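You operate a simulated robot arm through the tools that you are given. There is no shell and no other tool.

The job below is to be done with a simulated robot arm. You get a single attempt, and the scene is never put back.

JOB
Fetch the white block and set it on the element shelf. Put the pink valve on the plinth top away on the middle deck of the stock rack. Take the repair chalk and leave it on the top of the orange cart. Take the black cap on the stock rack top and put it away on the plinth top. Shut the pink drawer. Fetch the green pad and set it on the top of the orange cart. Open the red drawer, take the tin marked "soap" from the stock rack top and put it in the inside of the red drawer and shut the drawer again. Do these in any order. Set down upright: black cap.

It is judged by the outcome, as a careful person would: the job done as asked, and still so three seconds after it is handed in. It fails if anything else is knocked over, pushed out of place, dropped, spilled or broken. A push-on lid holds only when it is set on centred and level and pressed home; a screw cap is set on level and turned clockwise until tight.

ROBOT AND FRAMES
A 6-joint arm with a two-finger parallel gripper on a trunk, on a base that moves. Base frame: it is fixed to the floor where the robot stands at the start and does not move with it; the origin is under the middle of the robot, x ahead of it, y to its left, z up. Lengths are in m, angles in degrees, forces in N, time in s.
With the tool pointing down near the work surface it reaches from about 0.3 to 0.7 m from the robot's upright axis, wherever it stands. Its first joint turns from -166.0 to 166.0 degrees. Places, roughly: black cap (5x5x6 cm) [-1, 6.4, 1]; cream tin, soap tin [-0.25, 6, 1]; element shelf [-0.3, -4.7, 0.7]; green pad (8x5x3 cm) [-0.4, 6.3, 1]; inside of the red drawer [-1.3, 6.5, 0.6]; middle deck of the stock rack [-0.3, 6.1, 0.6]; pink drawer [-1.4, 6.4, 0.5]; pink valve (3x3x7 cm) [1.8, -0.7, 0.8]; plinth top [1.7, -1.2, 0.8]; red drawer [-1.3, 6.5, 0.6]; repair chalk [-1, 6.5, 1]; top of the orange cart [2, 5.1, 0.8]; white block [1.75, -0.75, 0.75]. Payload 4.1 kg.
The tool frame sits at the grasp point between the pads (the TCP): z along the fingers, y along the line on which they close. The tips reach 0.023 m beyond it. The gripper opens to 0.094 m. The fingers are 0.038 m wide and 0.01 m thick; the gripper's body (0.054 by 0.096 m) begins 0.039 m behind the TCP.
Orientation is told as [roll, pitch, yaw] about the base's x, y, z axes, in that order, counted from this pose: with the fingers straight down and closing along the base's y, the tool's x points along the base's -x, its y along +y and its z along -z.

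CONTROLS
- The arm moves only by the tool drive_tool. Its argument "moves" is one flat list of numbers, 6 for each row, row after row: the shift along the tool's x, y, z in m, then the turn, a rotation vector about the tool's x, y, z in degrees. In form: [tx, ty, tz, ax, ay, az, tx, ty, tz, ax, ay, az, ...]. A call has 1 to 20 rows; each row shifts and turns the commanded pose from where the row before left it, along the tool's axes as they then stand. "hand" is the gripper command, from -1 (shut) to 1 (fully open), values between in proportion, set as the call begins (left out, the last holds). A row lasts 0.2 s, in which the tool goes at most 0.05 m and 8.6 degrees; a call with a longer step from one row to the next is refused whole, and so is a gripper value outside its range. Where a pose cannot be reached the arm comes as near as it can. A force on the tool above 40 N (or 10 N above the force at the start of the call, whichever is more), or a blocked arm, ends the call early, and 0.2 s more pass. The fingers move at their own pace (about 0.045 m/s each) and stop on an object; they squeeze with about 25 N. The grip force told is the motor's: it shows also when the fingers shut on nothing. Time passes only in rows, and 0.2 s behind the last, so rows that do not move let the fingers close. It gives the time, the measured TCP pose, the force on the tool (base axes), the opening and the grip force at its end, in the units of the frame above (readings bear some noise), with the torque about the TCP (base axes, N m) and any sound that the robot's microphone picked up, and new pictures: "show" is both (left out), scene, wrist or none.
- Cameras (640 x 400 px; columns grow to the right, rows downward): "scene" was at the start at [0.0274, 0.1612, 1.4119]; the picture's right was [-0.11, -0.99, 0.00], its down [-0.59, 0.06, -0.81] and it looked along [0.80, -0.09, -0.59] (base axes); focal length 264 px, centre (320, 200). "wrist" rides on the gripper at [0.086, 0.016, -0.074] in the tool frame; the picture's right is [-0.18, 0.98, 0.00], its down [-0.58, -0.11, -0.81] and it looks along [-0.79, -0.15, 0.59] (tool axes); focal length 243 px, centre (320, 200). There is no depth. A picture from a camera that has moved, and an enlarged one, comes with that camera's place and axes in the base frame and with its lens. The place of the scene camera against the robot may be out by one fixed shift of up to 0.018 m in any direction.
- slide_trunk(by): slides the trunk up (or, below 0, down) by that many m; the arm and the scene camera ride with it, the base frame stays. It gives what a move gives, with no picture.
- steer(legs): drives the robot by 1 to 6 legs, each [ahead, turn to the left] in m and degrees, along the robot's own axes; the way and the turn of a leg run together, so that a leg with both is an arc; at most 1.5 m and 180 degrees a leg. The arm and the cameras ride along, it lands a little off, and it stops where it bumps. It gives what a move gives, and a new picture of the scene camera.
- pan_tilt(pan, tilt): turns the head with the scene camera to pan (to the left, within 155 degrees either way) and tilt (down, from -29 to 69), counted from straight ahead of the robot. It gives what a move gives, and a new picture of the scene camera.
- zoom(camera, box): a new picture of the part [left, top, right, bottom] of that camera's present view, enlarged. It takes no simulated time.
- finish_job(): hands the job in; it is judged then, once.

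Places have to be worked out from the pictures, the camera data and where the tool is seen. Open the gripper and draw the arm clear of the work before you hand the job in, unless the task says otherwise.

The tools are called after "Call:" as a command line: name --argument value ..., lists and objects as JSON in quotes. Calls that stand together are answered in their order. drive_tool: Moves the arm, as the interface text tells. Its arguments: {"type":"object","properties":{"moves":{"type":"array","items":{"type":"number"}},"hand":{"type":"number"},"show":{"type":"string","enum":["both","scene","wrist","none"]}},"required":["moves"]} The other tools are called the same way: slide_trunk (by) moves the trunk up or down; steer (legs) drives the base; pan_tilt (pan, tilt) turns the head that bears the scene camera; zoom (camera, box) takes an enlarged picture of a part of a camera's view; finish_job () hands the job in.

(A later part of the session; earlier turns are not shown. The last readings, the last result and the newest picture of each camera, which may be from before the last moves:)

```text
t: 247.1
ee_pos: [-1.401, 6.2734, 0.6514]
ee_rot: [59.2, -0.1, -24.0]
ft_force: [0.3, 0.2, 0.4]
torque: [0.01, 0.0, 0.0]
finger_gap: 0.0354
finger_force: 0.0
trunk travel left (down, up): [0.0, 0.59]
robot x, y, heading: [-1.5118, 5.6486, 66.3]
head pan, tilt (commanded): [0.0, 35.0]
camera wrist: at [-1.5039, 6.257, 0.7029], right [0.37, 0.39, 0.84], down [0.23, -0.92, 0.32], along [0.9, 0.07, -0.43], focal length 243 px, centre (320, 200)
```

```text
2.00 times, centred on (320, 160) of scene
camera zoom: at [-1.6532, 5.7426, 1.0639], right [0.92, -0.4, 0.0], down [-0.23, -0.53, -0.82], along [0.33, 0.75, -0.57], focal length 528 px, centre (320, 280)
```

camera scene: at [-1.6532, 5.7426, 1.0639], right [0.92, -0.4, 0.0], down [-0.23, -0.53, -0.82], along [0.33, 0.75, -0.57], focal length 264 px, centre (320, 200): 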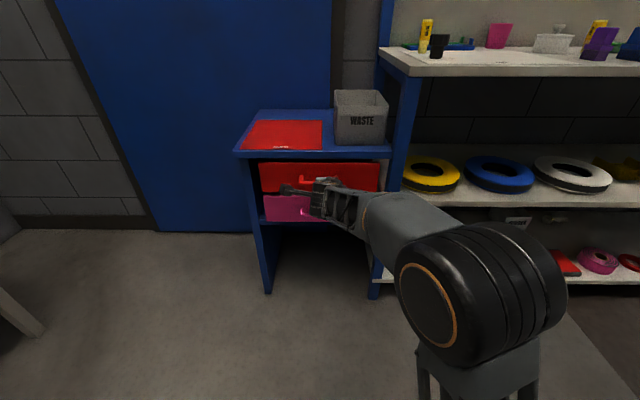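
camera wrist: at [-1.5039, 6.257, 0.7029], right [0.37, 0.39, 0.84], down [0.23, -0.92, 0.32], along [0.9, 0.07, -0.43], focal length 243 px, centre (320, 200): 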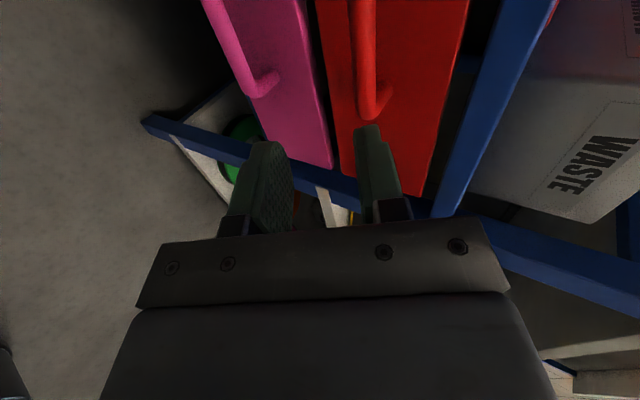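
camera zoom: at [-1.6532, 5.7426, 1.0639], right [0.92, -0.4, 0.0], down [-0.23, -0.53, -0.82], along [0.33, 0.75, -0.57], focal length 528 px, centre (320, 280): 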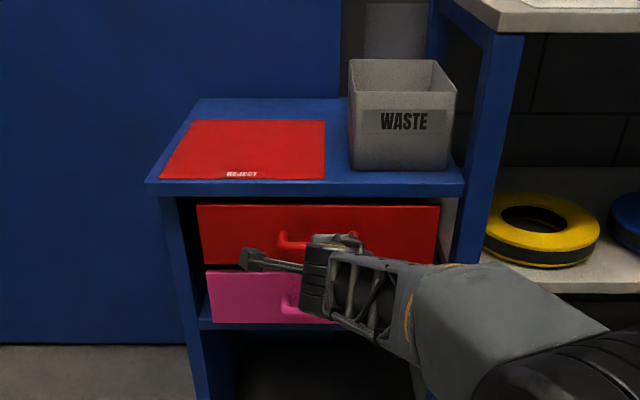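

The wrist view confirms my model of the red bar (n≈5.30, z≈0.6345). I narrow the fingers to 26 mm and approach most of the way.

Call:
drive_tool --moves '[0.0088, 0.012, 0.027, 0, 0, 0, 0.0088, 0.012, 0.027, 0, 0, 0]' --hand -0.44 --show "wrist"

```text
t: 247.7
ee_pos: [-1.3941, 6.3345, 0.6441]
ee_rot: [59.2, -0.1, -23.9]
ft_force: [-0.6, 0.2, 0.1]
torque: [-0.03, 0.03, -0.02]
finger_gap: 0.0264
finger_force: 0.0
trunk travel left (down, up): [0.0, 0.59]
robot x, y, heading: [-1.5137, 5.646, 66.3]
head pan, tilt (commanded): [0.0, 35.0]
camera wrist: at [-1.4967, 6.3198, 0.6954], right [0.37, 0.39, 0.84], down [0.23, -0.92, 0.32], along [0.9, 0.07, -0.43], focal length 243 px, centre (320, 200)
```

wrist: 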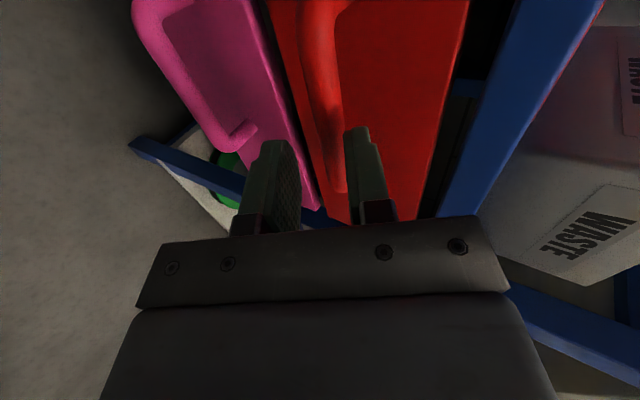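

The bar is about to enter between the fingers, slightly toward the upper one; I shift 1 cm along y first, then advance 2.5 cm.

Call:
drive_tool --moves '[0, 0.0105, 0, 0, 0, 0, 0, 0, 0.0125, 0, 0, 0, 0, 0, 0.0125, 0, 0, 0]' --show "wrist"

```text
t: 248.5
ee_pos: [-1.3823, 6.357, 0.6414]
ee_rot: [59.1, -0.1, -23.9]
ft_force: [0.0, -1.2, 0.3]
torque: [0.01, -0.03, -0.01]
finger_gap: 0.0261
finger_force: 0.2
trunk travel left (down, up): [0.0, 0.59]
robot x, y, heading: [-1.5142, 5.6447, 66.1]
head pan, tilt (commanded): [0.0, 35.0]
camera wrist: at [-1.4852, 6.3418, 0.6926], right [0.37, 0.39, 0.84], down [0.23, -0.92, 0.32], along [0.9, 0.07, -0.43], focal length 243 px, centre (320, 200)
```

wrist: 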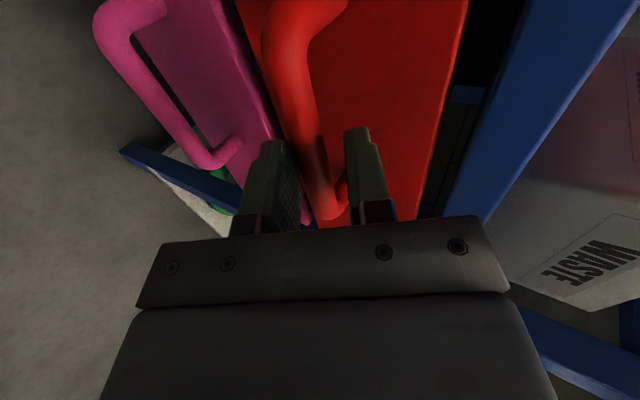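

The red bar runs between the fingers. I close on it.

Call:
drive_tool --moves '[0, 0, 0, 0, 0, 0, 0, 0, 0, 0, 0, 0, 0, 0, 0, 0, 0, 0]' --hand -1 --show "wrist"

```text
t: 249.3
ee_pos: [-1.3832, 6.3574, 0.6375]
ee_rot: [58.8, -0.2, -23.9]
ft_force: [-5.6, -18.3, -18.7]
torque: [-0.43, 0.04, -0.11]
finger_gap: 0.0157
finger_force: 45.1
trunk travel left (down, up): [0.0, 0.59]
robot x, y, heading: [-1.5144, 5.6449, 66.2]
head pan, tilt (commanded): [0.0, 35.0]
camera wrist: at [-1.4855, 6.3417, 0.6893], right [0.37, 0.39, 0.84], down [0.23, -0.92, 0.33], along [0.9, 0.07, -0.43], focal length 243 px, centre (320, 200)
```

wrist: 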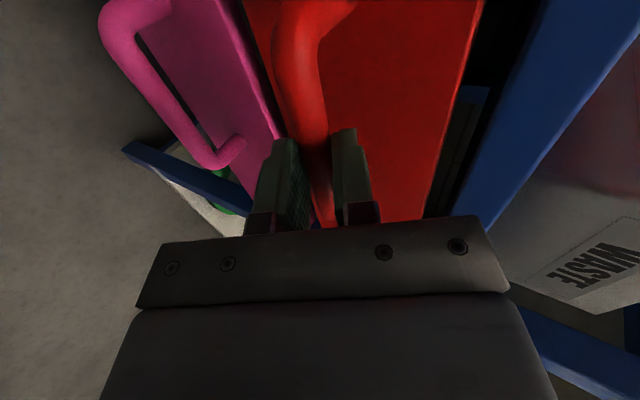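

Gripped (bar ≈15.7 mm). I relax the sideways strain by 4 mm, then pull the drawer open by reversing the base.

Call:
drive_tool --moves '[0, -0.004, 0, 0, 0, 0]' --show "none"

Call:
steer --legs '[[-0.1, 0]]'

Call:
zoom --camera "scene" --box '[220, 60, 420, 260]'

```text
t: 249.7
ee_pos: [-1.3831, 6.3565, 0.638]
ee_rot: [59.3, -0.2, -23.8]
ft_force: [-0.9, 1.4, -11.1]
torque: [-0.45, -0.68, -0.81]
finger_gap: 0.0157
finger_force: 45.1
trunk travel left (down, up): [0.0, 0.59]
robot x, y, heading: [-1.5109, 5.6426, 66.1]
head pan, tilt (commanded): [0.0, 35.0]
```

```text
t: 250.8
ee_pos: [-1.4249, 6.2659, 0.6376]
ee_rot: [59.2, -0.1, -23.7]
ft_force: [-2.0, 2.4, -5.0]
torque: [-0.21, -0.34, -0.38]
finger_gap: 0.0153
finger_force: 45.4
trunk travel left (down, up): [0.0, 0.59]
robot x, y, heading: [-1.5511, 5.5563, 66.4]
head pan, tilt (commanded): [0.0, 35.0]
camera scene: at [-1.6929, 5.653, 1.0639], right [0.92, -0.4, 0.0], down [-0.23, -0.53, -0.82], along [0.33, 0.75, -0.57], focal length 264 px, centre (320, 200)
```

scene: 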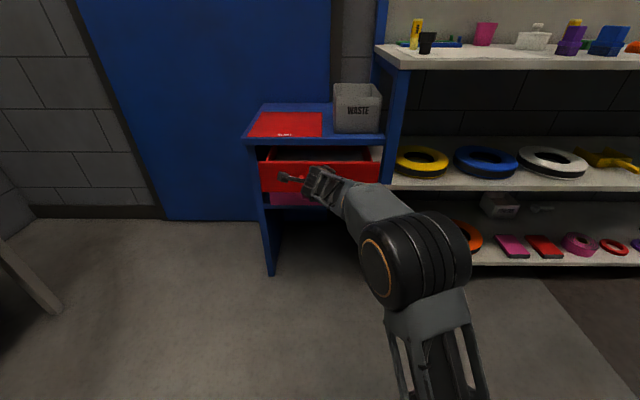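

```text
2.00 times, centred on (320, 160) of scene
camera zoom: at [-1.6929, 5.653, 1.0639], right [0.92, -0.4, 0.0], down [-0.23, -0.53, -0.82], along [0.33, 0.75, -0.57], focal length 528 px, centre (320, 280)
```

zoom: 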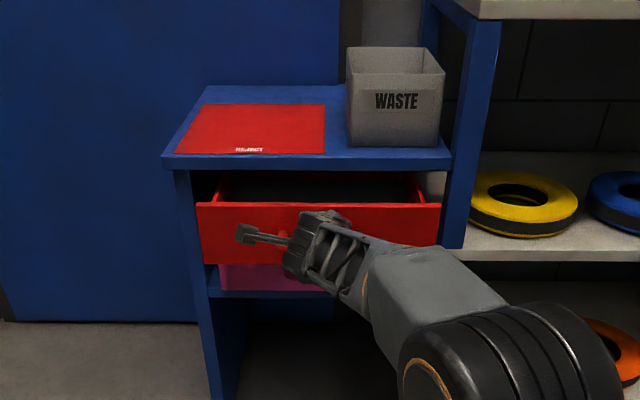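

The red drawer opens. I pull further in small legs.

Call:
steer --legs '[[-0.1, 0]]'

Call:
zoom --camera "scene" --box '[220, 60, 420, 260]'

```text
t: 252.0
ee_pos: [-1.4642, 6.1758, 0.6371]
ee_rot: [59.2, -0.1, -23.7]
ft_force: [0.3, 1.5, -1.6]
torque: [-0.24, -0.56, -0.93]
finger_gap: 0.0157
finger_force: 45.4
trunk travel left (down, up): [0.0, 0.59]
robot x, y, heading: [-1.5934, 5.4653, 66.3]
head pan, tilt (commanded): [0.0, 35.0]
camera scene: at [-1.7329, 5.5612, 1.0639], right [0.92, -0.4, 0.0], down [-0.23, -0.53, -0.82], along [0.33, 0.75, -0.57], focal length 264 px, centre (320, 200)
```

scene: 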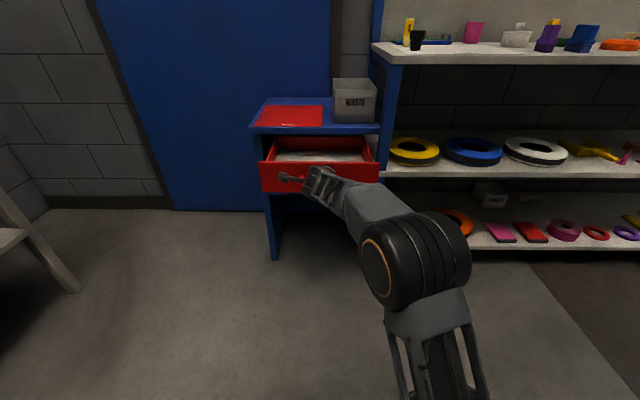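

```text
2.00 times, centred on (320, 160) of scene
camera zoom: at [-1.7329, 5.5612, 1.0639], right [0.92, -0.4, 0.0], down [-0.23, -0.53, -0.82], along [0.33, 0.75, -0.57], focal length 528 px, centre (320, 280)
```

zoom: 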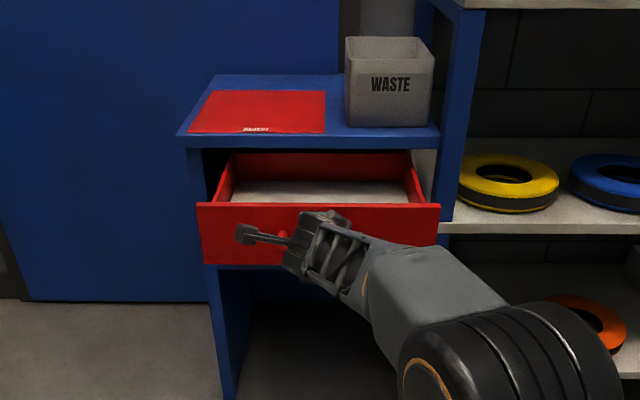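

Open about 0.2 m; I pull 4 cm more for room.

Call:
steer --legs '[[-0.045, 0]]'

Call:
zoom --camera "scene" --box '[220, 60, 420, 260]'

```text
t: 252.9
ee_pos: [-1.4824, 6.1344, 0.6389]
ee_rot: [59.2, -0.1, -23.7]
ft_force: [-1.3, 2.0, -0.8]
torque: [-0.19, -0.34, -0.77]
finger_gap: 0.0155
finger_force: 44.8
trunk travel left (down, up): [0.0, 0.59]
robot x, y, heading: [-1.6072, 5.4244, 66.6]
head pan, tilt (commanded): [0.0, 35.0]
camera scene: at [-1.7507, 5.5204, 1.0639], right [0.92, -0.4, 0.0], down [-0.23, -0.53, -0.82], along [0.33, 0.75, -0.57], focal length 264 px, centre (320, 200)
```

scene: 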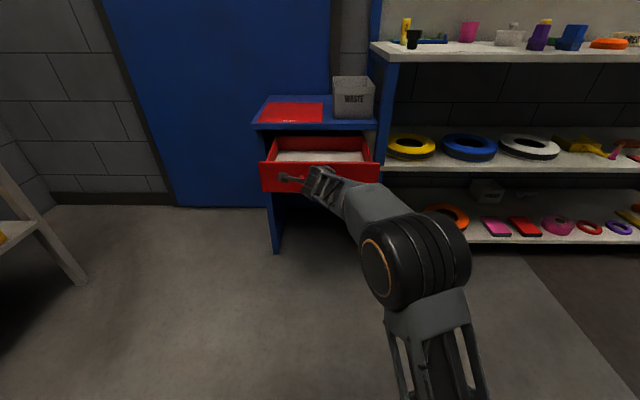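

```text
2.00 times, centred on (320, 160) of scene
camera zoom: at [-1.7507, 5.5204, 1.0639], right [0.92, -0.4, 0.0], down [-0.23, -0.53, -0.82], along [0.33, 0.75, -0.57], focal length 528 px, centre (320, 280)
```

zoom: 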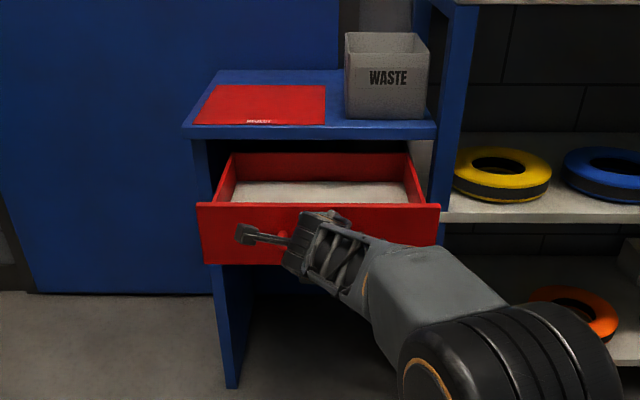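

Drawer is open ~0.24 m. I release the bar slightly and back out along the finger axis.

Call:
drive_tool --moves '[0, 0, 0, 0, 0, 0, 0, 0, 0, 0, 0, 0]' --hand -0.42 --show "none"

Call:
drive_tool --moves '[0, 0, -0.015, 0, 0, 0, 0, 0, -0.02, 0, 0, 0, 0, 0, -0.03, 0, 0, 0, 0, 0, -0.03, 0, 0, 0]' --show "both"

```text
t: 253.5
ee_pos: [-1.4829, 6.1345, 0.6378]
ee_rot: [59.2, -0.1, -23.7]
ft_force: [-0.4, -0.3, -0.1]
torque: [0.03, 0.02, 0.01]
finger_gap: 0.0274
finger_force: 0.1
trunk travel left (down, up): [0.0, 0.59]
robot x, y, heading: [-1.6092, 5.4255, 66.6]
head pan, tilt (commanded): [0.0, 35.0]
```

```text
t: 254.5
ee_pos: [-1.516, 6.0606, 0.6874]
ee_rot: [59.2, -0.1, -23.7]
ft_force: [0.0, -0.3, -1.2]
torque: [-0.01, -0.01, 0.01]
finger_gap: 0.0272
finger_force: 0.2
trunk travel left (down, up): [0.0, 0.59]
robot x, y, heading: [-1.6087, 5.4248, 66.4]
head pan, tilt (commanded): [0.0, 35.0]
camera scene: at [-1.7506, 5.5205, 1.0638], right [0.92, -0.4, 0.0], down [-0.23, -0.53, -0.82], along [0.33, 0.75, -0.57], focal length 264 px, centre (320, 200)
camera wrist: at [-1.6186, 6.0443, 0.7379], right [0.37, 0.39, 0.84], down [0.23, -0.92, 0.32], along [0.9, 0.08, -0.43], focal length 243 px, centre (320, 200)
```

scene: 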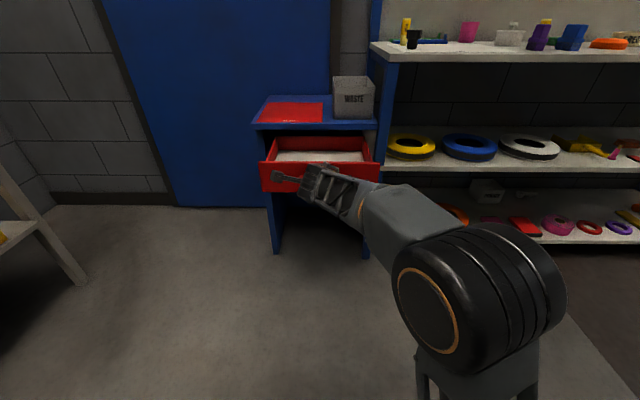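
wrist: 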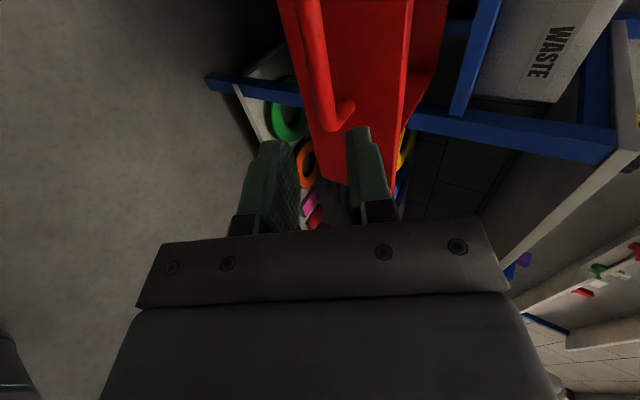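

The drawer stays open. I back away and return the tool to pointing straight down for the soap tin.

Call:
steer --legs '[[-0.2, 0]]'

Call:
drive_tool --moves '[0, 0, 0, 7.1, 0, 0, 0, 0, 0, 7.1, 0, 0, 0, 0, 0, 0, 0, -8.18, 0, 0, 0, 0, 0, -8.18, 0, 0, 0, 0, 0, -8.18, 0, 0, 0, 0, 0, -8.18, 0, 0, 0, 0, 0, -8.18, 0, 0, 0, 0, 0, -8.18, 0, 0, 0, 0, 0, -8.18, 0, 0, 0, 0, 0, -8.18, 0, 0, 0, 0, 0, -8.18, 0, 0, 0, 0, 0, -8.18, 0, 0, 0, 0, 0, -8.18]' --hand 0.5 --show "none"

Call:
drive_tool --moves '[0, 0, 0, 0, 7.5, 0, 0, 0, 0, 0, 7.5, 0, 0, 0, 0, 0, 7.5, 0, 0, 0, 0, 0, 7.5, 0, 0, 0, 0, 0, 7.5, 0, 0, 0, 0, 0, 7.5, 0]' --show "both"

```text
t: 256.1
ee_pos: [-1.5961, 5.8755, 0.6873]
ee_rot: [59.2, -0.1, -23.7]
ft_force: [0.5, 0.8, -0.3]
torque: [-0.02, -0.03, 0.01]
finger_gap: 0.0271
finger_force: 0.0
trunk travel left (down, up): [0.0, 0.59]
robot x, y, heading: [-1.6881, 5.2391, 66.4]
head pan, tilt (commanded): [0.0, 35.0]
camera scene: at [-1.8309, 5.3358, 1.0639], right [0.92, -0.4, 0.0], down [-0.23, -0.53, -0.82], along [0.33, 0.75, -0.57], focal length 264 px, centre (320, 200)
```

scene: 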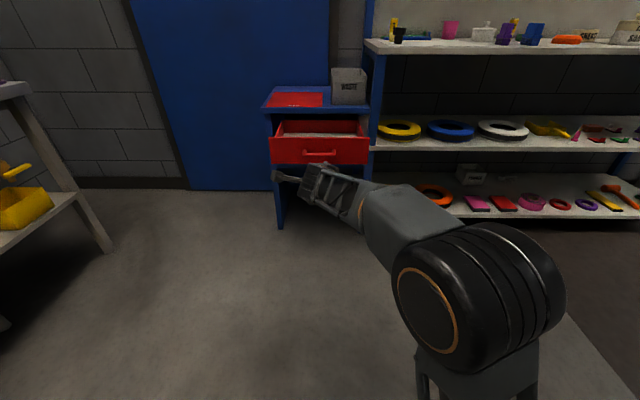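

```text
t: 258.9
ee_pos: [-1.5958, 5.876, 0.6874]
ee_rot: [-0.3, -45.0, 66.6]
ft_force: [0.1, 0.1, 0.0]
torque: [0.0, 0.03, -0.01]
finger_gap: 0.0706
finger_force: 0.1
trunk travel left (down, up): [0.0, 0.59]
robot x, y, heading: [-1.6884, 5.2422, 66.3]
head pan, tilt (commanded): [0.0, 35.0]
```

```text
t: 260.3
ee_pos: [-1.596, 5.8738, 0.6851]
ee_rot: [-0.1, 0.1, 66.4]
ft_force: [0.5, -0.6, 0.4]
torque: [0.05, -0.02, 0.02]
finger_gap: 0.0707
finger_force: 0.1
trunk travel left (down, up): [0.0, 0.59]
robot x, y, heading: [-1.6923, 5.2399, 66.2]
head pan, tilt (commanded): [0.0, 35.0]
camera scene: at [-1.831, 5.3355, 1.0639], right [0.92, -0.4, 0.0], down [-0.23, -0.53, -0.82], along [0.33, 0.75, -0.57], focal length 264 px, centre (320, 200)
camera wrist: at [-1.647, 5.8011, 0.7591], right [-0.83, 0.56, 0.0], down [0.33, 0.49, 0.81], along [0.45, 0.67, -0.59], focal length 243 px, centre (320, 200)
```

scene: 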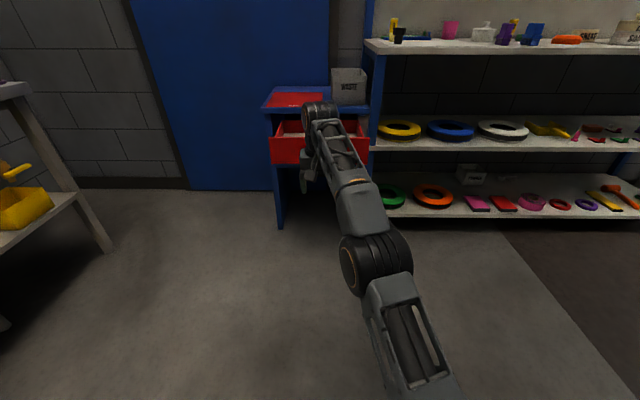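
wrist: 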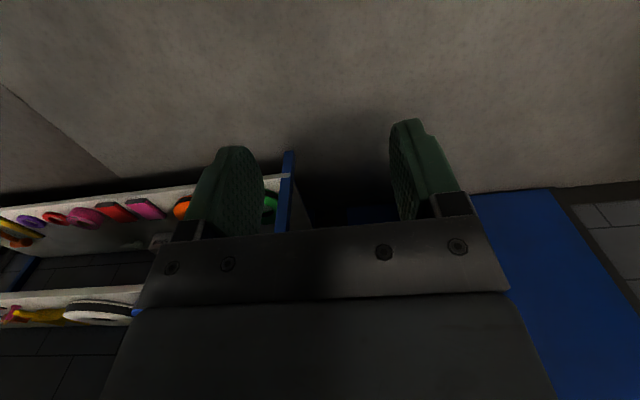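

Tool is down again. I raise the trunk 0.45 m and pull the arm in, then drive to the front of the soap tin.

Call:
slide_trunk --by 0.45

Call:
drive_tool --moves '[0.045, 0, 0, 0, 0, 0, 0.045, 0, 0, 0, 0, 0, 0.045, 0, 0, 0, 0, 0, 0.04, 0, 0, 0, 0, 0]' --hand 1 --show "none"

Call:
steer --legs '[[0, -76], [1.15, 0], [0, 76]]'

Call:
pan_tilt --pan 0 --tilt 40

```text
refused: 0.45 is not a number from -0.4 to 0.4
```

```text
t: 261.3
ee_pos: [-1.6655, 5.715, 0.6856]
ee_rot: [0.0, -0.1, 66.2]
ft_force: [0.1, -1.1, -0.9]
torque: [0.02, -0.02, -0.02]
finger_gap: 0.0941
finger_force: 0.1
trunk travel left (down, up): [0.0, 0.59]
robot x, y, heading: [-1.6871, 5.2421, 66.4]
head pan, tilt (commanded): [0.0, 35.0]
```

```text
t: 273.6
ee_pos: [-0.538, 5.5362, 0.6863]
ee_rot: [-0.1, 0.0, 66.9]
ft_force: [0.9, -0.2, -0.3]
torque: [0.01, -0.02, 0.0]
finger_gap: 0.0942
finger_force: 0.0
trunk travel left (down, up): [0.0, 0.59]
robot x, y, heading: [-0.5547, 5.0625, 67.1]
head pan, tilt (commanded): [0.0, 35.0]
camera scene: at [-0.6997, 5.1561, 1.0639], right [0.92, -0.39, 0.0], down [-0.22, -0.53, -0.82], along [0.32, 0.75, -0.57], focal length 264 px, centre (320, 200)
```

scene: 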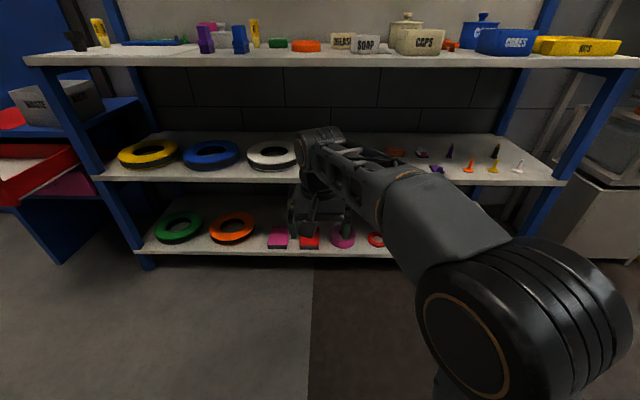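

```text
t: 274.3
ee_pos: [-0.5391, 5.5381, 0.6867]
ee_rot: [-0.1, 0.1, 66.9]
ft_force: [0.0, 0.1, 0.0]
torque: [-0.04, -0.01, 0.01]
finger_gap: 0.0939
finger_force: 0.1
trunk travel left (down, up): [0.0, 0.59]
robot x, y, heading: [-0.5603, 5.0612, 66.9]
head pan, tilt (commanded): [0.0, 40.0]
camera scene: at [-0.7009, 5.1533, 1.0564], right [0.92, -0.39, 0.0], down [-0.25, -0.59, -0.77], along [0.3, 0.71, -0.64], focal length 264 px, centre (320, 200)
```

scene: 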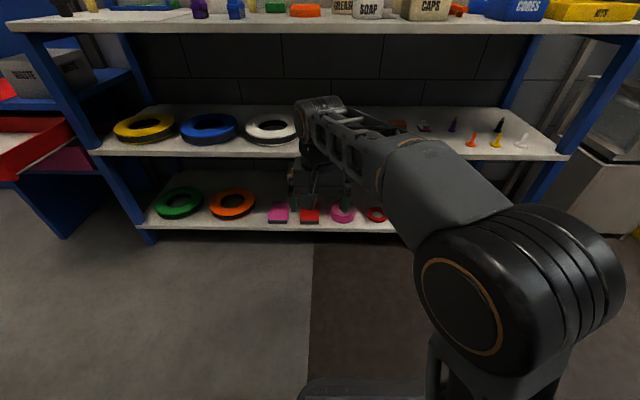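

The trunk move was refused (max 0.4 a call), but the drive was fine. I raise the trunk now in two steps.

Call:
slide_trunk --by 0.4

Call:
slide_trunk --by 0.1

Call:
pan_tilt --pan -5 --tilt 50

Call:
zoom --camera "scene" --box '[200, 60, 440, 210]'

```text
t: 278.1
ee_pos: [-0.5378, 5.5381, 1.0866]
ee_rot: [-0.1, 0.0, 66.9]
ft_force: [-0.5, 0.2, -0.3]
torque: [-0.01, 0.01, 0.04]
finger_gap: 0.094
finger_force: 0.1
trunk travel left (down, up): [-0.4, 0.19]
robot x, y, heading: [-0.5574, 5.0643, 67.1]
head pan, tilt (commanded): [0.0, 40.0]
```

```text
t: 279.5
ee_pos: [-0.5384, 5.538, 1.1864]
ee_rot: [-0.1, -0.1, 66.9]
ft_force: [-0.3, 0.0, 0.8]
torque: [0.0, 0.0, 0.0]
finger_gap: 0.0942
finger_force: 0.1
trunk travel left (down, up): [-0.5, 0.09]
robot x, y, heading: [-0.5553, 5.0641, 67.1]
head pan, tilt (commanded): [0.0, 40.0]
```

```text
t: 280.2
ee_pos: [-0.538, 5.5381, 1.1865]
ee_rot: [-0.1, 0.0, 66.9]
ft_force: [0.4, 1.0, 0.2]
torque: [0.04, -0.01, -0.02]
finger_gap: 0.0942
finger_force: 0.0
trunk travel left (down, up): [-0.5, 0.09]
robot x, y, heading: [-0.5571, 5.0581, 67.0]
head pan, tilt (commanded): [-5.0, 50.0]
camera scene: at [-0.698, 5.1431, 1.5422], right [0.88, -0.47, 0.0], down [-0.36, -0.68, -0.64], along [0.3, 0.57, -0.77], focal length 264 px, centre (320, 200)
```

scene: 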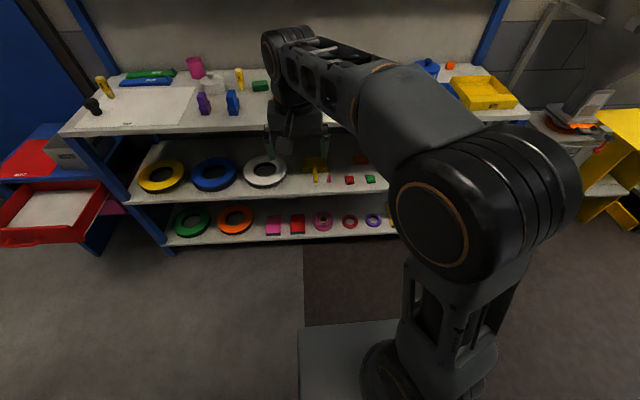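

```text
2.67 times, centred on (320, 135) of scene
camera zoom: at [-0.698, 5.1431, 1.5422], right [0.88, -0.47, 0.0], down [-0.36, -0.68, -0.64], along [0.3, 0.57, -0.77], focal length 704 px, centre (320, 373)
```

zoom: 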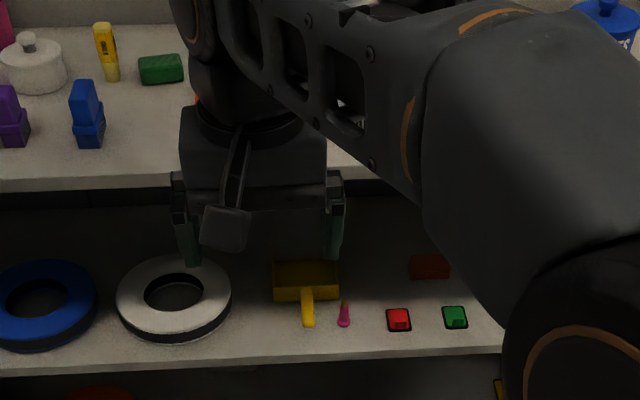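

The arm hides the soap tin in the scene view, so I use the wrist camera, first shifting the tool toward it (right and slightly forward).

Call:
drive_tool --moves '[0, -0.04, 0, 0, 0, 0, 0, -0.04, 0, 0, 0, 0, 0, -0.04, 0, 0, 0, 0, 0, -0.03, 0, 0, 0, 0]' --show "both"

```text
t: 281.2
ee_pos: [-0.401, 5.477, 1.1875]
ee_rot: [-0.1, -0.1, 66.9]
ft_force: [-0.4, 0.1, -0.1]
torque: [0.01, -0.01, -0.02]
finger_gap: 0.0942
finger_force: 0.1
trunk travel left (down, up): [-0.5, 0.09]
robot x, y, heading: [-0.5583, 5.0609, 67.1]
head pan, tilt (commanded): [-5.0, 50.0]
camera scene: at [-0.6976, 5.1428, 1.5422], right [0.88, -0.47, 0.0], down [-0.36, -0.68, -0.64], along [0.3, 0.57, -0.77], focal length 264 px, centre (320, 200)
camera wrist: at [-0.4504, 5.4028, 1.2608], right [-0.83, 0.55, 0.0], down [0.33, 0.49, 0.81], along [0.45, 0.67, -0.59], focal length 243 px, centre (320, 200)
```

scene: 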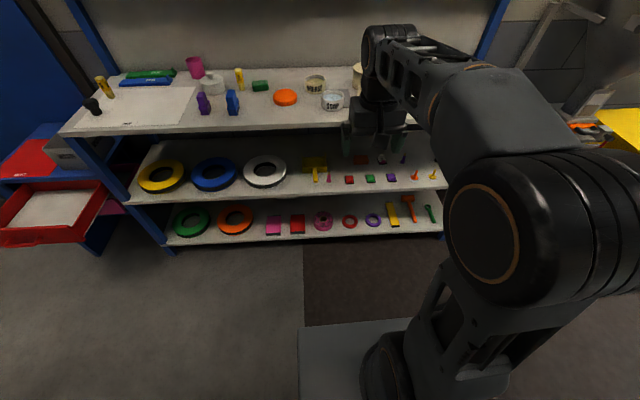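
wrist: 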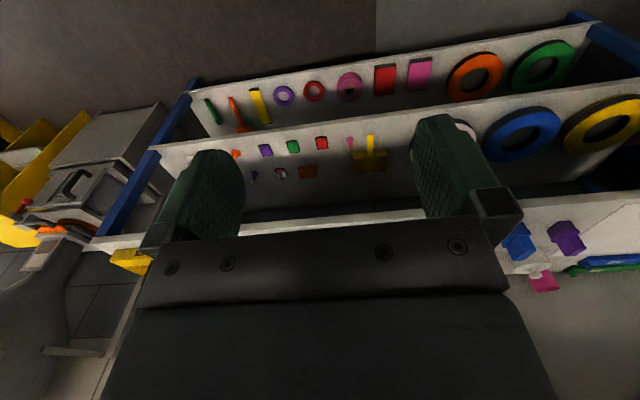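

Now the soap tin is visible in the scene view; I zoom on it.

Call:
zoom --camera "scene" --box '[230, 60, 390, 160]'

Call:
zoom --camera "scene" --box '[290, 70, 370, 120]'

```text
4.00 times, centred on (310, 110) of scene
camera zoom: at [-0.6976, 5.1428, 1.5422], right [0.88, -0.47, 0.0], down [-0.36, -0.68, -0.64], along [0.3, 0.57, -0.77], focal length 1057 px, centre (360, 560)
```

zoom: 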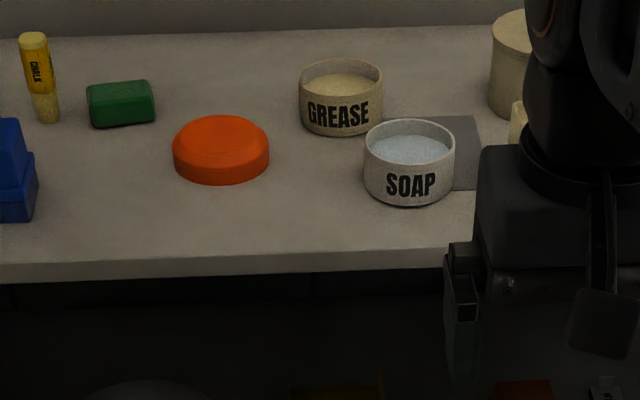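

```text
8.00 times, centred on (330, 95) of scene
camera zoom: at [-0.6976, 5.1428, 1.5422], right [0.88, -0.47, 0.0], down [-0.36, -0.68, -0.64], along [0.3, 0.57, -0.77], focal length 2114 px, centre (240, 1040)
```

zoom: 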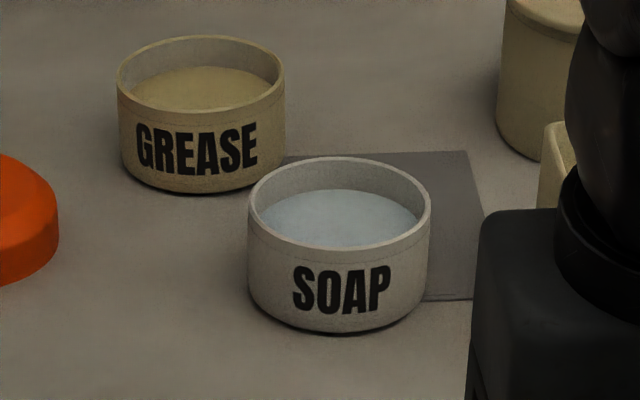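

The tin is an open pot, ~9.0 cm wide and ~4.2 cm high, filled to ~1.7 cm below the rim; its centre is near [-0.192,5.995]. I check the upper shelf clearance before reaching over the bench.

Call:
pan_tilt --pan 0 --tilt 10

```text
t: 282.2
ee_pos: [-0.401, 5.4769, 1.1861]
ee_rot: [0.0, 0.0, 66.9]
ft_force: [0.6, -0.2, 0.1]
torque: [0.01, 0.02, -0.02]
finger_gap: 0.0941
finger_force: 0.0
trunk travel left (down, up): [-0.5, 0.09]
robot x, y, heading: [-0.5571, 5.0584, 67.1]
head pan, tilt (commanded): [0.0, 10.0]
camera scene: at [-0.6978, 5.1606, 1.6039], right [0.92, -0.39, 0.0], down [-0.07, -0.16, -0.98], along [0.38, 0.91, -0.17], focal length 264 px, centre (320, 200)
```

scene: 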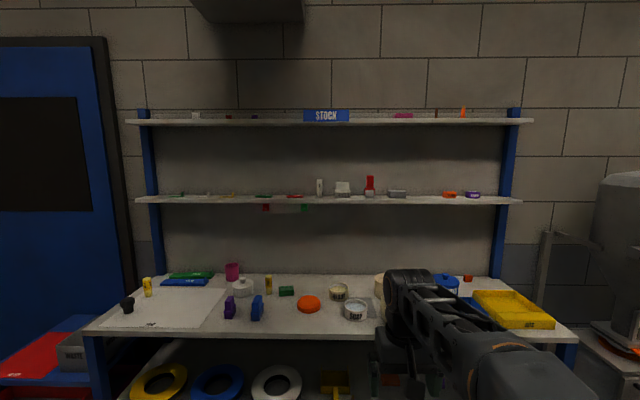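

The upper shelf (z≈1.36) begins well behind the soap tin, so reaching is safe. I drive 0.40 m closer and look down with the wrist camera.

Call:
steer --legs '[[0.4, 0]]'

Call:
pan_tilt --pan -10 --tilt 50

Call:
drive_tool --moves '[-0.02, 0, 0, 0, 0, 0]' --show "wrist"

```text
t: 284.7
ee_pos: [-0.2497, 5.8376, 1.1862]
ee_rot: [-0.1, 0.0, 67.0]
ft_force: [-1.5, 0.3, 0.8]
torque: [0.01, 0.0, 0.01]
finger_gap: 0.094
finger_force: 0.1
trunk travel left (down, up): [-0.5, 0.09]
robot x, y, heading: [-0.4047, 5.42, 67.1]
head pan, tilt (commanded): [0.0, 10.0]
camera scene: at [-0.5452, 5.522, 1.604], right [0.92, -0.39, 0.0], down [-0.07, -0.16, -0.98], along [0.38, 0.91, -0.17], focal length 264 px, centre (320, 200)
```

scene: 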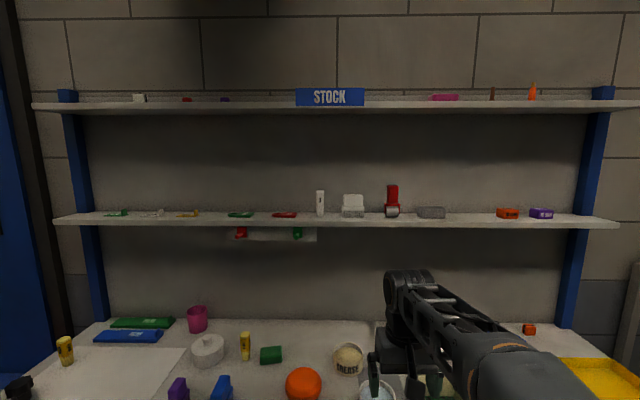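

```text
t: 285.8
ee_pos: [-0.2485, 5.8384, 1.1876]
ee_rot: [0.0, 0.0, 67.1]
ft_force: [-0.2, 0.4, 0.1]
torque: [0.0, 0.01, 0.01]
finger_gap: 0.0941
finger_force: 0.1
trunk travel left (down, up): [-0.5, 0.09]
robot x, y, heading: [-0.4066, 5.4243, 67.1]
head pan, tilt (commanded): [-10.0, 50.0]
camera scene: at [-0.5397, 5.5007, 1.5422], right [0.84, -0.54, 0.0], down [-0.41, -0.64, -0.64], along [0.35, 0.54, -0.77], focal length 264 px, centre (320, 200)
```

scene: 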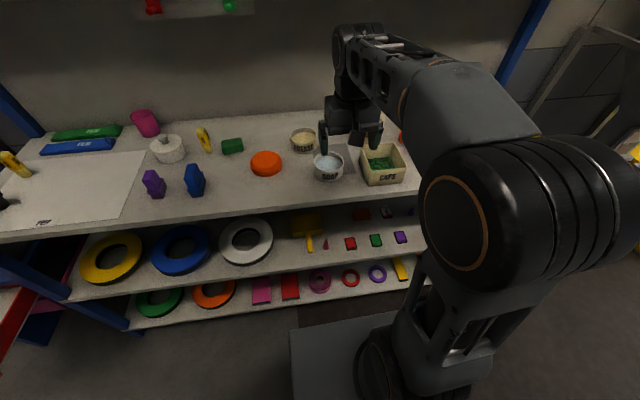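

```text
t: 286.2
ee_pos: [-0.2407, 5.8565, 1.1868]
ee_rot: [-0.1, 0.0, 67.0]
ft_force: [-0.5, -0.4, 0.0]
torque: [0.0, 0.02, -0.02]
finger_gap: 0.0941
finger_force: 0.1
trunk travel left (down, up): [-0.5, 0.09]
robot x, y, heading: [-0.4062, 5.4225, 67.2]
head pan, tilt (commanded): [-10.0, 50.0]
camera wrist: at [-0.2903, 5.7833, 1.2604], right [-0.83, 0.55, 0.0], down [0.33, 0.49, 0.81], along [0.45, 0.67, -0.59], focal length 243 px, centre (320, 200)
```

wrist: 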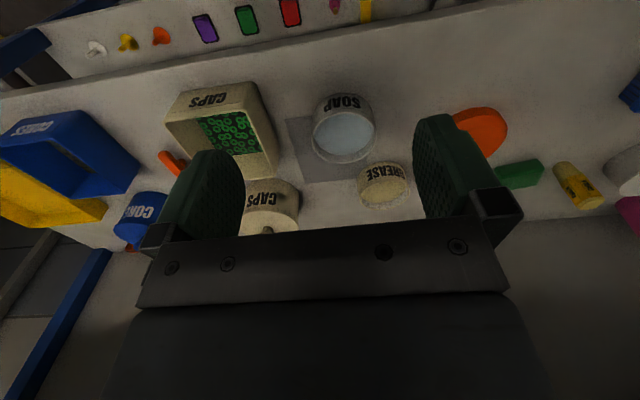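

The soap rim centre is at ≈[-0.195,5.985] (diameter ≈8.8 cm). I'll grip its left wall (one finger inside, one outside), so I move above that point and narrow the fingers to 4 cm.

Call:
drive_tool --moves '[-0.034, 0.0127, 0, 0, 0, 0, -0.034, 0.0127, 0, 0, 0, 0, -0.034, 0.0127, 0, 0, 0, 0, -0.0342, 0.0127, 0, 0, 0, 0, 0, 0, 0.04, 0, 0, 0, 0, 0, 0.04, 0, 0, 0]' --hand -0.15 --show "both"

```text
t: 287.6
ee_pos: [-0.2336, 5.9999, 1.1075]
ee_rot: [-0.2, 0.0, 67.0]
ft_force: [-0.4, -1.4, 0.4]
torque: [0.0, 0.02, 0.0]
finger_gap: 0.0399
finger_force: 0.1
trunk travel left (down, up): [-0.5, 0.09]
robot x, y, heading: [-0.4053, 5.4231, 67.3]
head pan, tilt (commanded): [-10.0, 50.0]
camera scene: at [-0.5397, 5.5006, 1.5422], right [0.84, -0.54, 0.0], down [-0.42, -0.64, -0.64], along [0.35, 0.54, -0.77], focal length 264 px, centre (320, 200)
camera wrist: at [-0.2841, 5.9267, 1.1813], right [-0.83, 0.55, 0.0], down [0.33, 0.49, 0.81], along [0.45, 0.67, -0.59], focal length 243 px, centre (320, 200)
```

scene: 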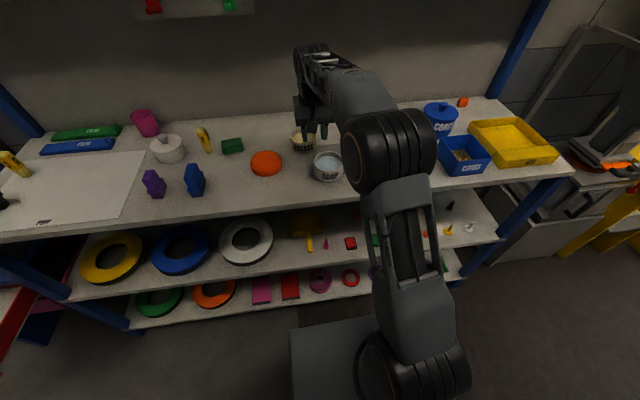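
wrist: 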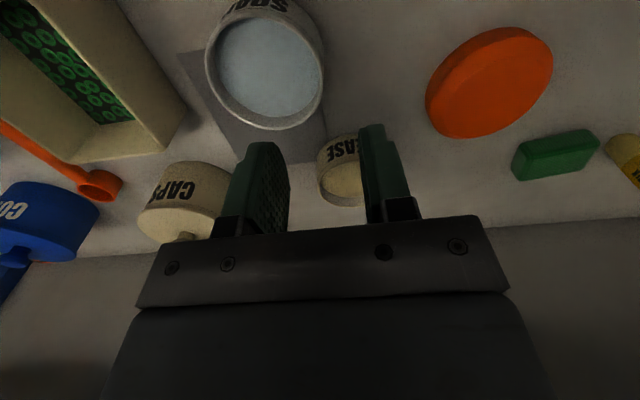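

Fitting the rim gives centre ≈[-0.197,5.985]; the left wall is at ≈[-0.237,6.002]. I shift 4 mm left and descend to just above the rim.

Call:
drive_tool --moves '[0, 0.0035, 0.03, 0, 0, 0, 0, 0, 0.03, 0, 0, 0, 0, 0, 0.02, 0, 0, 0]' --show "wrist"

Call:
zoom --camera "wrist" --box '[180, 80, 460, 255]'

```text
t: 288.4
ee_pos: [-0.2381, 6.0041, 1.0272]
ee_rot: [-0.2, -0.1, 67.0]
ft_force: [-0.1, -0.7, 0.0]
torque: [0.0, 0.01, 0.0]
finger_gap: 0.0401
finger_force: 0.0
trunk travel left (down, up): [-0.5, 0.09]
robot x, y, heading: [-0.4077, 5.4219, 67.0]
head pan, tilt (commanded): [-10.0, 50.0]
camera wrist: at [-0.2881, 5.9305, 1.101], right [-0.83, 0.55, 0.0], down [0.33, 0.49, 0.81], along [0.45, 0.67, -0.59], focal length 243 px, centre (320, 200)
```

wrist: 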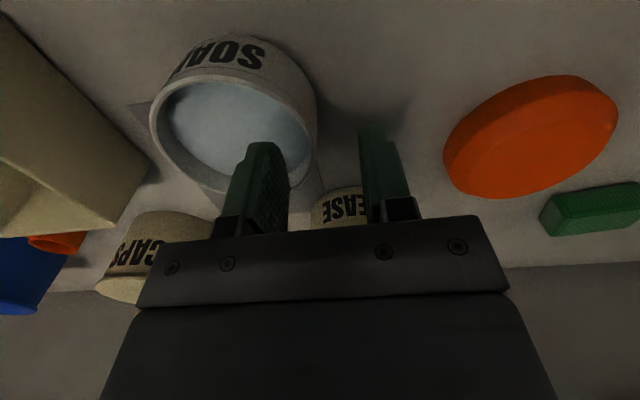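

```text
2.29 times, centred on (320, 168) of wrist
camera zoom: at [-0.2881, 5.9305, 1.101], right [-0.83, 0.55, 0.0], down [0.33, 0.49, 0.81], along [0.45, 0.67, -0.59], focal length 555 px, centre (320, 274)
```

zoom: 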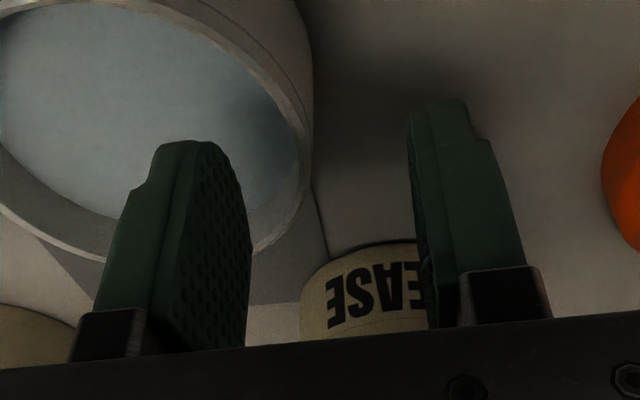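

The inner finger is over the pot's inside and the outer one outside. I lower 2 cm in small steps.

Call:
drive_tool --moves '[0, 0, 0.01, 0, 0, 0, 0, 0, 0.01, 0, 0, 0]' --show "wrist"

Call:
zoom --camera "wrist" --box '[180, 80, 460, 255]'

```text
t: 289.0
ee_pos: [-0.2376, 6.003, 1.0075]
ee_rot: [-0.1, 0.0, 66.9]
ft_force: [0.5, -0.4, 0.5]
torque: [-0.04, -0.01, -0.01]
finger_gap: 0.0401
finger_force: 0.0
trunk travel left (down, up): [-0.5, 0.09]
robot x, y, heading: [-0.4057, 5.4209, 67.0]
head pan, tilt (commanded): [-10.0, 50.0]
camera wrist: at [-0.2871, 5.9298, 1.0814], right [-0.83, 0.55, 0.0], down [0.33, 0.49, 0.81], along [0.45, 0.67, -0.59], focal length 243 px, centre (320, 200)
```

wrist: 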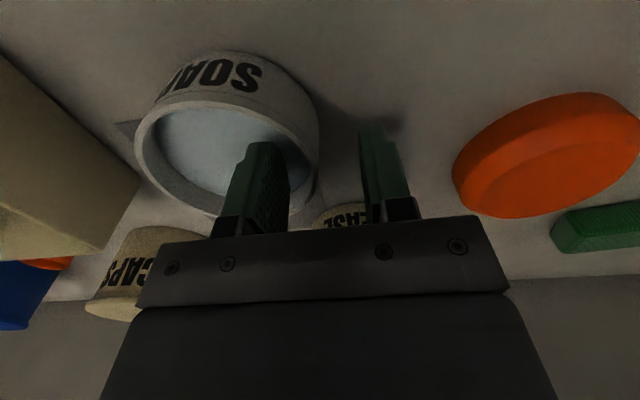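

```text
2.29 times, centred on (320, 168) of wrist
camera zoom: at [-0.2871, 5.9298, 1.0814], right [-0.83, 0.55, 0.0], down [0.33, 0.49, 0.81], along [0.45, 0.67, -0.59], focal length 555 px, centre (320, 274)
```

zoom: 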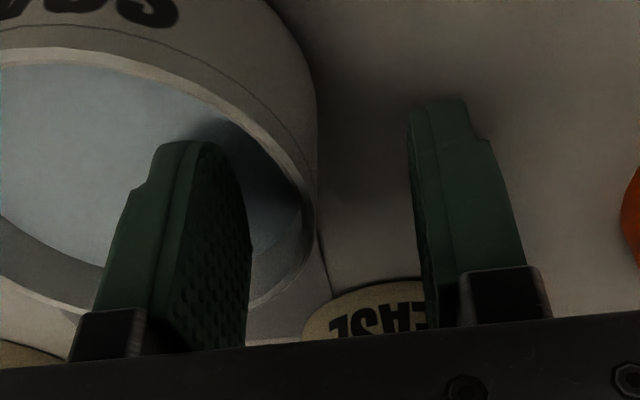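

Call:
drive_tool --moves '[0, 0, 0.006, 0, 0, 0]' --show "none"

Call:
drive_tool --moves '[0, 0, 0.004, 0, 0, 0]' --show "wrist"

Call:
zoom --camera "wrist" --box '[180, 80, 460, 255]'

```text
t: 289.4
ee_pos: [-0.2387, 6.0021, 1.0029]
ee_rot: [0.0, -0.2, 67.0]
ft_force: [-0.1, 0.1, 13.6]
torque: [-0.38, -0.18, -0.06]
finger_gap: 0.0399
finger_force: 0.0
trunk travel left (down, up): [-0.5, 0.09]
robot x, y, heading: [-0.4031, 5.4236, 67.2]
head pan, tilt (commanded): [-10.0, 50.0]
```

```text
t: 289.9
ee_pos: [-0.2371, 6.0029, 1.0043]
ee_rot: [-0.2, -0.9, 67.0]
ft_force: [-0.3, -1.1, 13.9]
torque: [-0.36, -0.21, -0.14]
finger_gap: 0.0402
finger_force: 0.4
trunk travel left (down, up): [-0.5, 0.09]
robot x, y, heading: [-0.4043, 5.4217, 67.0]
head pan, tilt (commanded): [-10.0, 50.0]
stopped in row 1: the force on the tool passed its limit at 42 N (the readings are from after the stop); the commanded pose is now the measured one
camera wrist: at [-0.2874, 5.9295, 1.0766], right [-0.83, 0.55, 0.0], down [0.32, 0.48, 0.82], along [0.45, 0.68, -0.58], focal length 243 px, centre (320, 200)
```

wrist: 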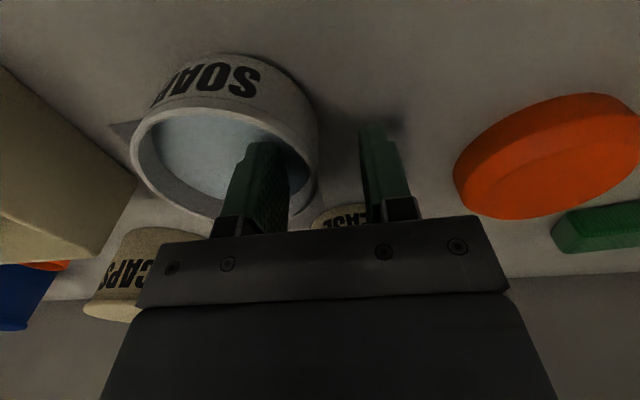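

```text
2.29 times, centred on (320, 168) of wrist
camera zoom: at [-0.2874, 5.9295, 1.0766], right [-0.83, 0.55, 0.0], down [0.32, 0.48, 0.82], along [0.45, 0.68, -0.58], focal length 555 px, centre (320, 274)
```

zoom: 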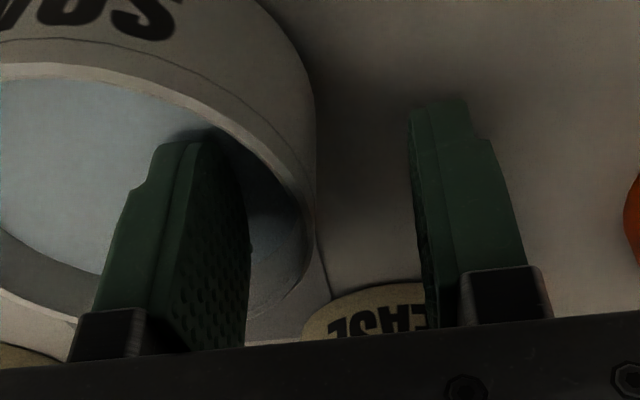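

The inner fingertip touched the soap at tip z≈0.980, giving ~1.6 cm of wall overlap. I lift 2 mm and close on the wall.

Call:
drive_tool --moves '[0, 0, -0.0025, 0, 0, 0]' --show "none"

Call:
drive_tool --moves '[0, 0, 0, 0, 0, 0, 0, 0, 0, 0, 0, 0, 0, 0, 0, 0, 0, 0]' --hand -1 --show "both"

Call:
zoom --camera "wrist" --box '[180, 80, 460, 255]'

```text
t: 290.3
ee_pos: [-0.238, 6.0026, 1.0045]
ee_rot: [-0.1, -0.5, 67.1]
ft_force: [-0.1, -3.0, 7.8]
torque: [-0.22, -0.11, -0.04]
finger_gap: 0.0404
finger_force: 0.8
trunk travel left (down, up): [-0.5, 0.09]
robot x, y, heading: [-0.405, 5.4211, 67.4]
head pan, tilt (commanded): [-10.0, 50.0]
```

```text
t: 291.1
ee_pos: [-0.2369, 6.0046, 1.0048]
ee_rot: [0.0, -0.6, 67.1]
ft_force: [-2.4, -0.2, 4.7]
torque: [0.02, 0.2, -0.12]
finger_gap: 0.0098
finger_force: 25.3
trunk travel left (down, up): [-0.5, 0.09]
robot x, y, heading: [-0.4068, 5.4232, 67.3]
head pan, tilt (commanded): [-10.0, 50.0]
camera scene: at [-0.5402, 5.5002, 1.5421], right [0.84, -0.54, 0.0], down [-0.41, -0.64, -0.64], along [0.35, 0.54, -0.77], focal length 264 px, centre (320, 200)
camera wrist: at [-0.288, 5.9305, 1.0771], right [-0.83, 0.55, 0.0], down [0.32, 0.49, 0.81], along [0.45, 0.68, -0.58], focal length 243 px, centre (320, 200)
```

scene: 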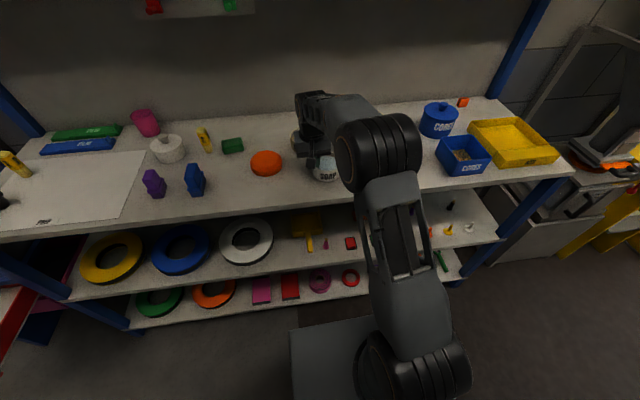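
wrist: 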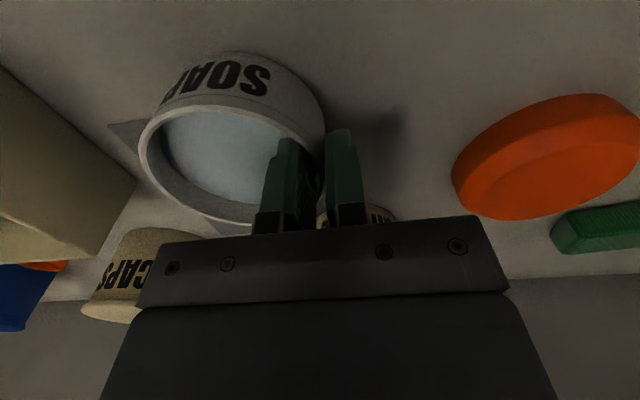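

```text
2.29 times, centred on (320, 168) of wrist
camera zoom: at [-0.288, 5.9305, 1.0771], right [-0.83, 0.55, 0.0], down [0.32, 0.49, 0.81], along [0.45, 0.68, -0.58], focal length 555 px, centre (320, 274)
```

zoom: 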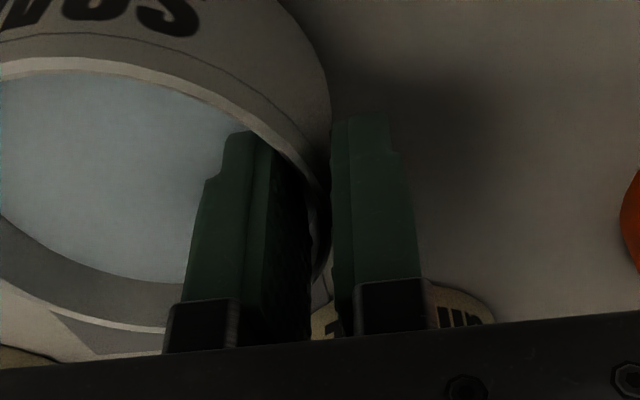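

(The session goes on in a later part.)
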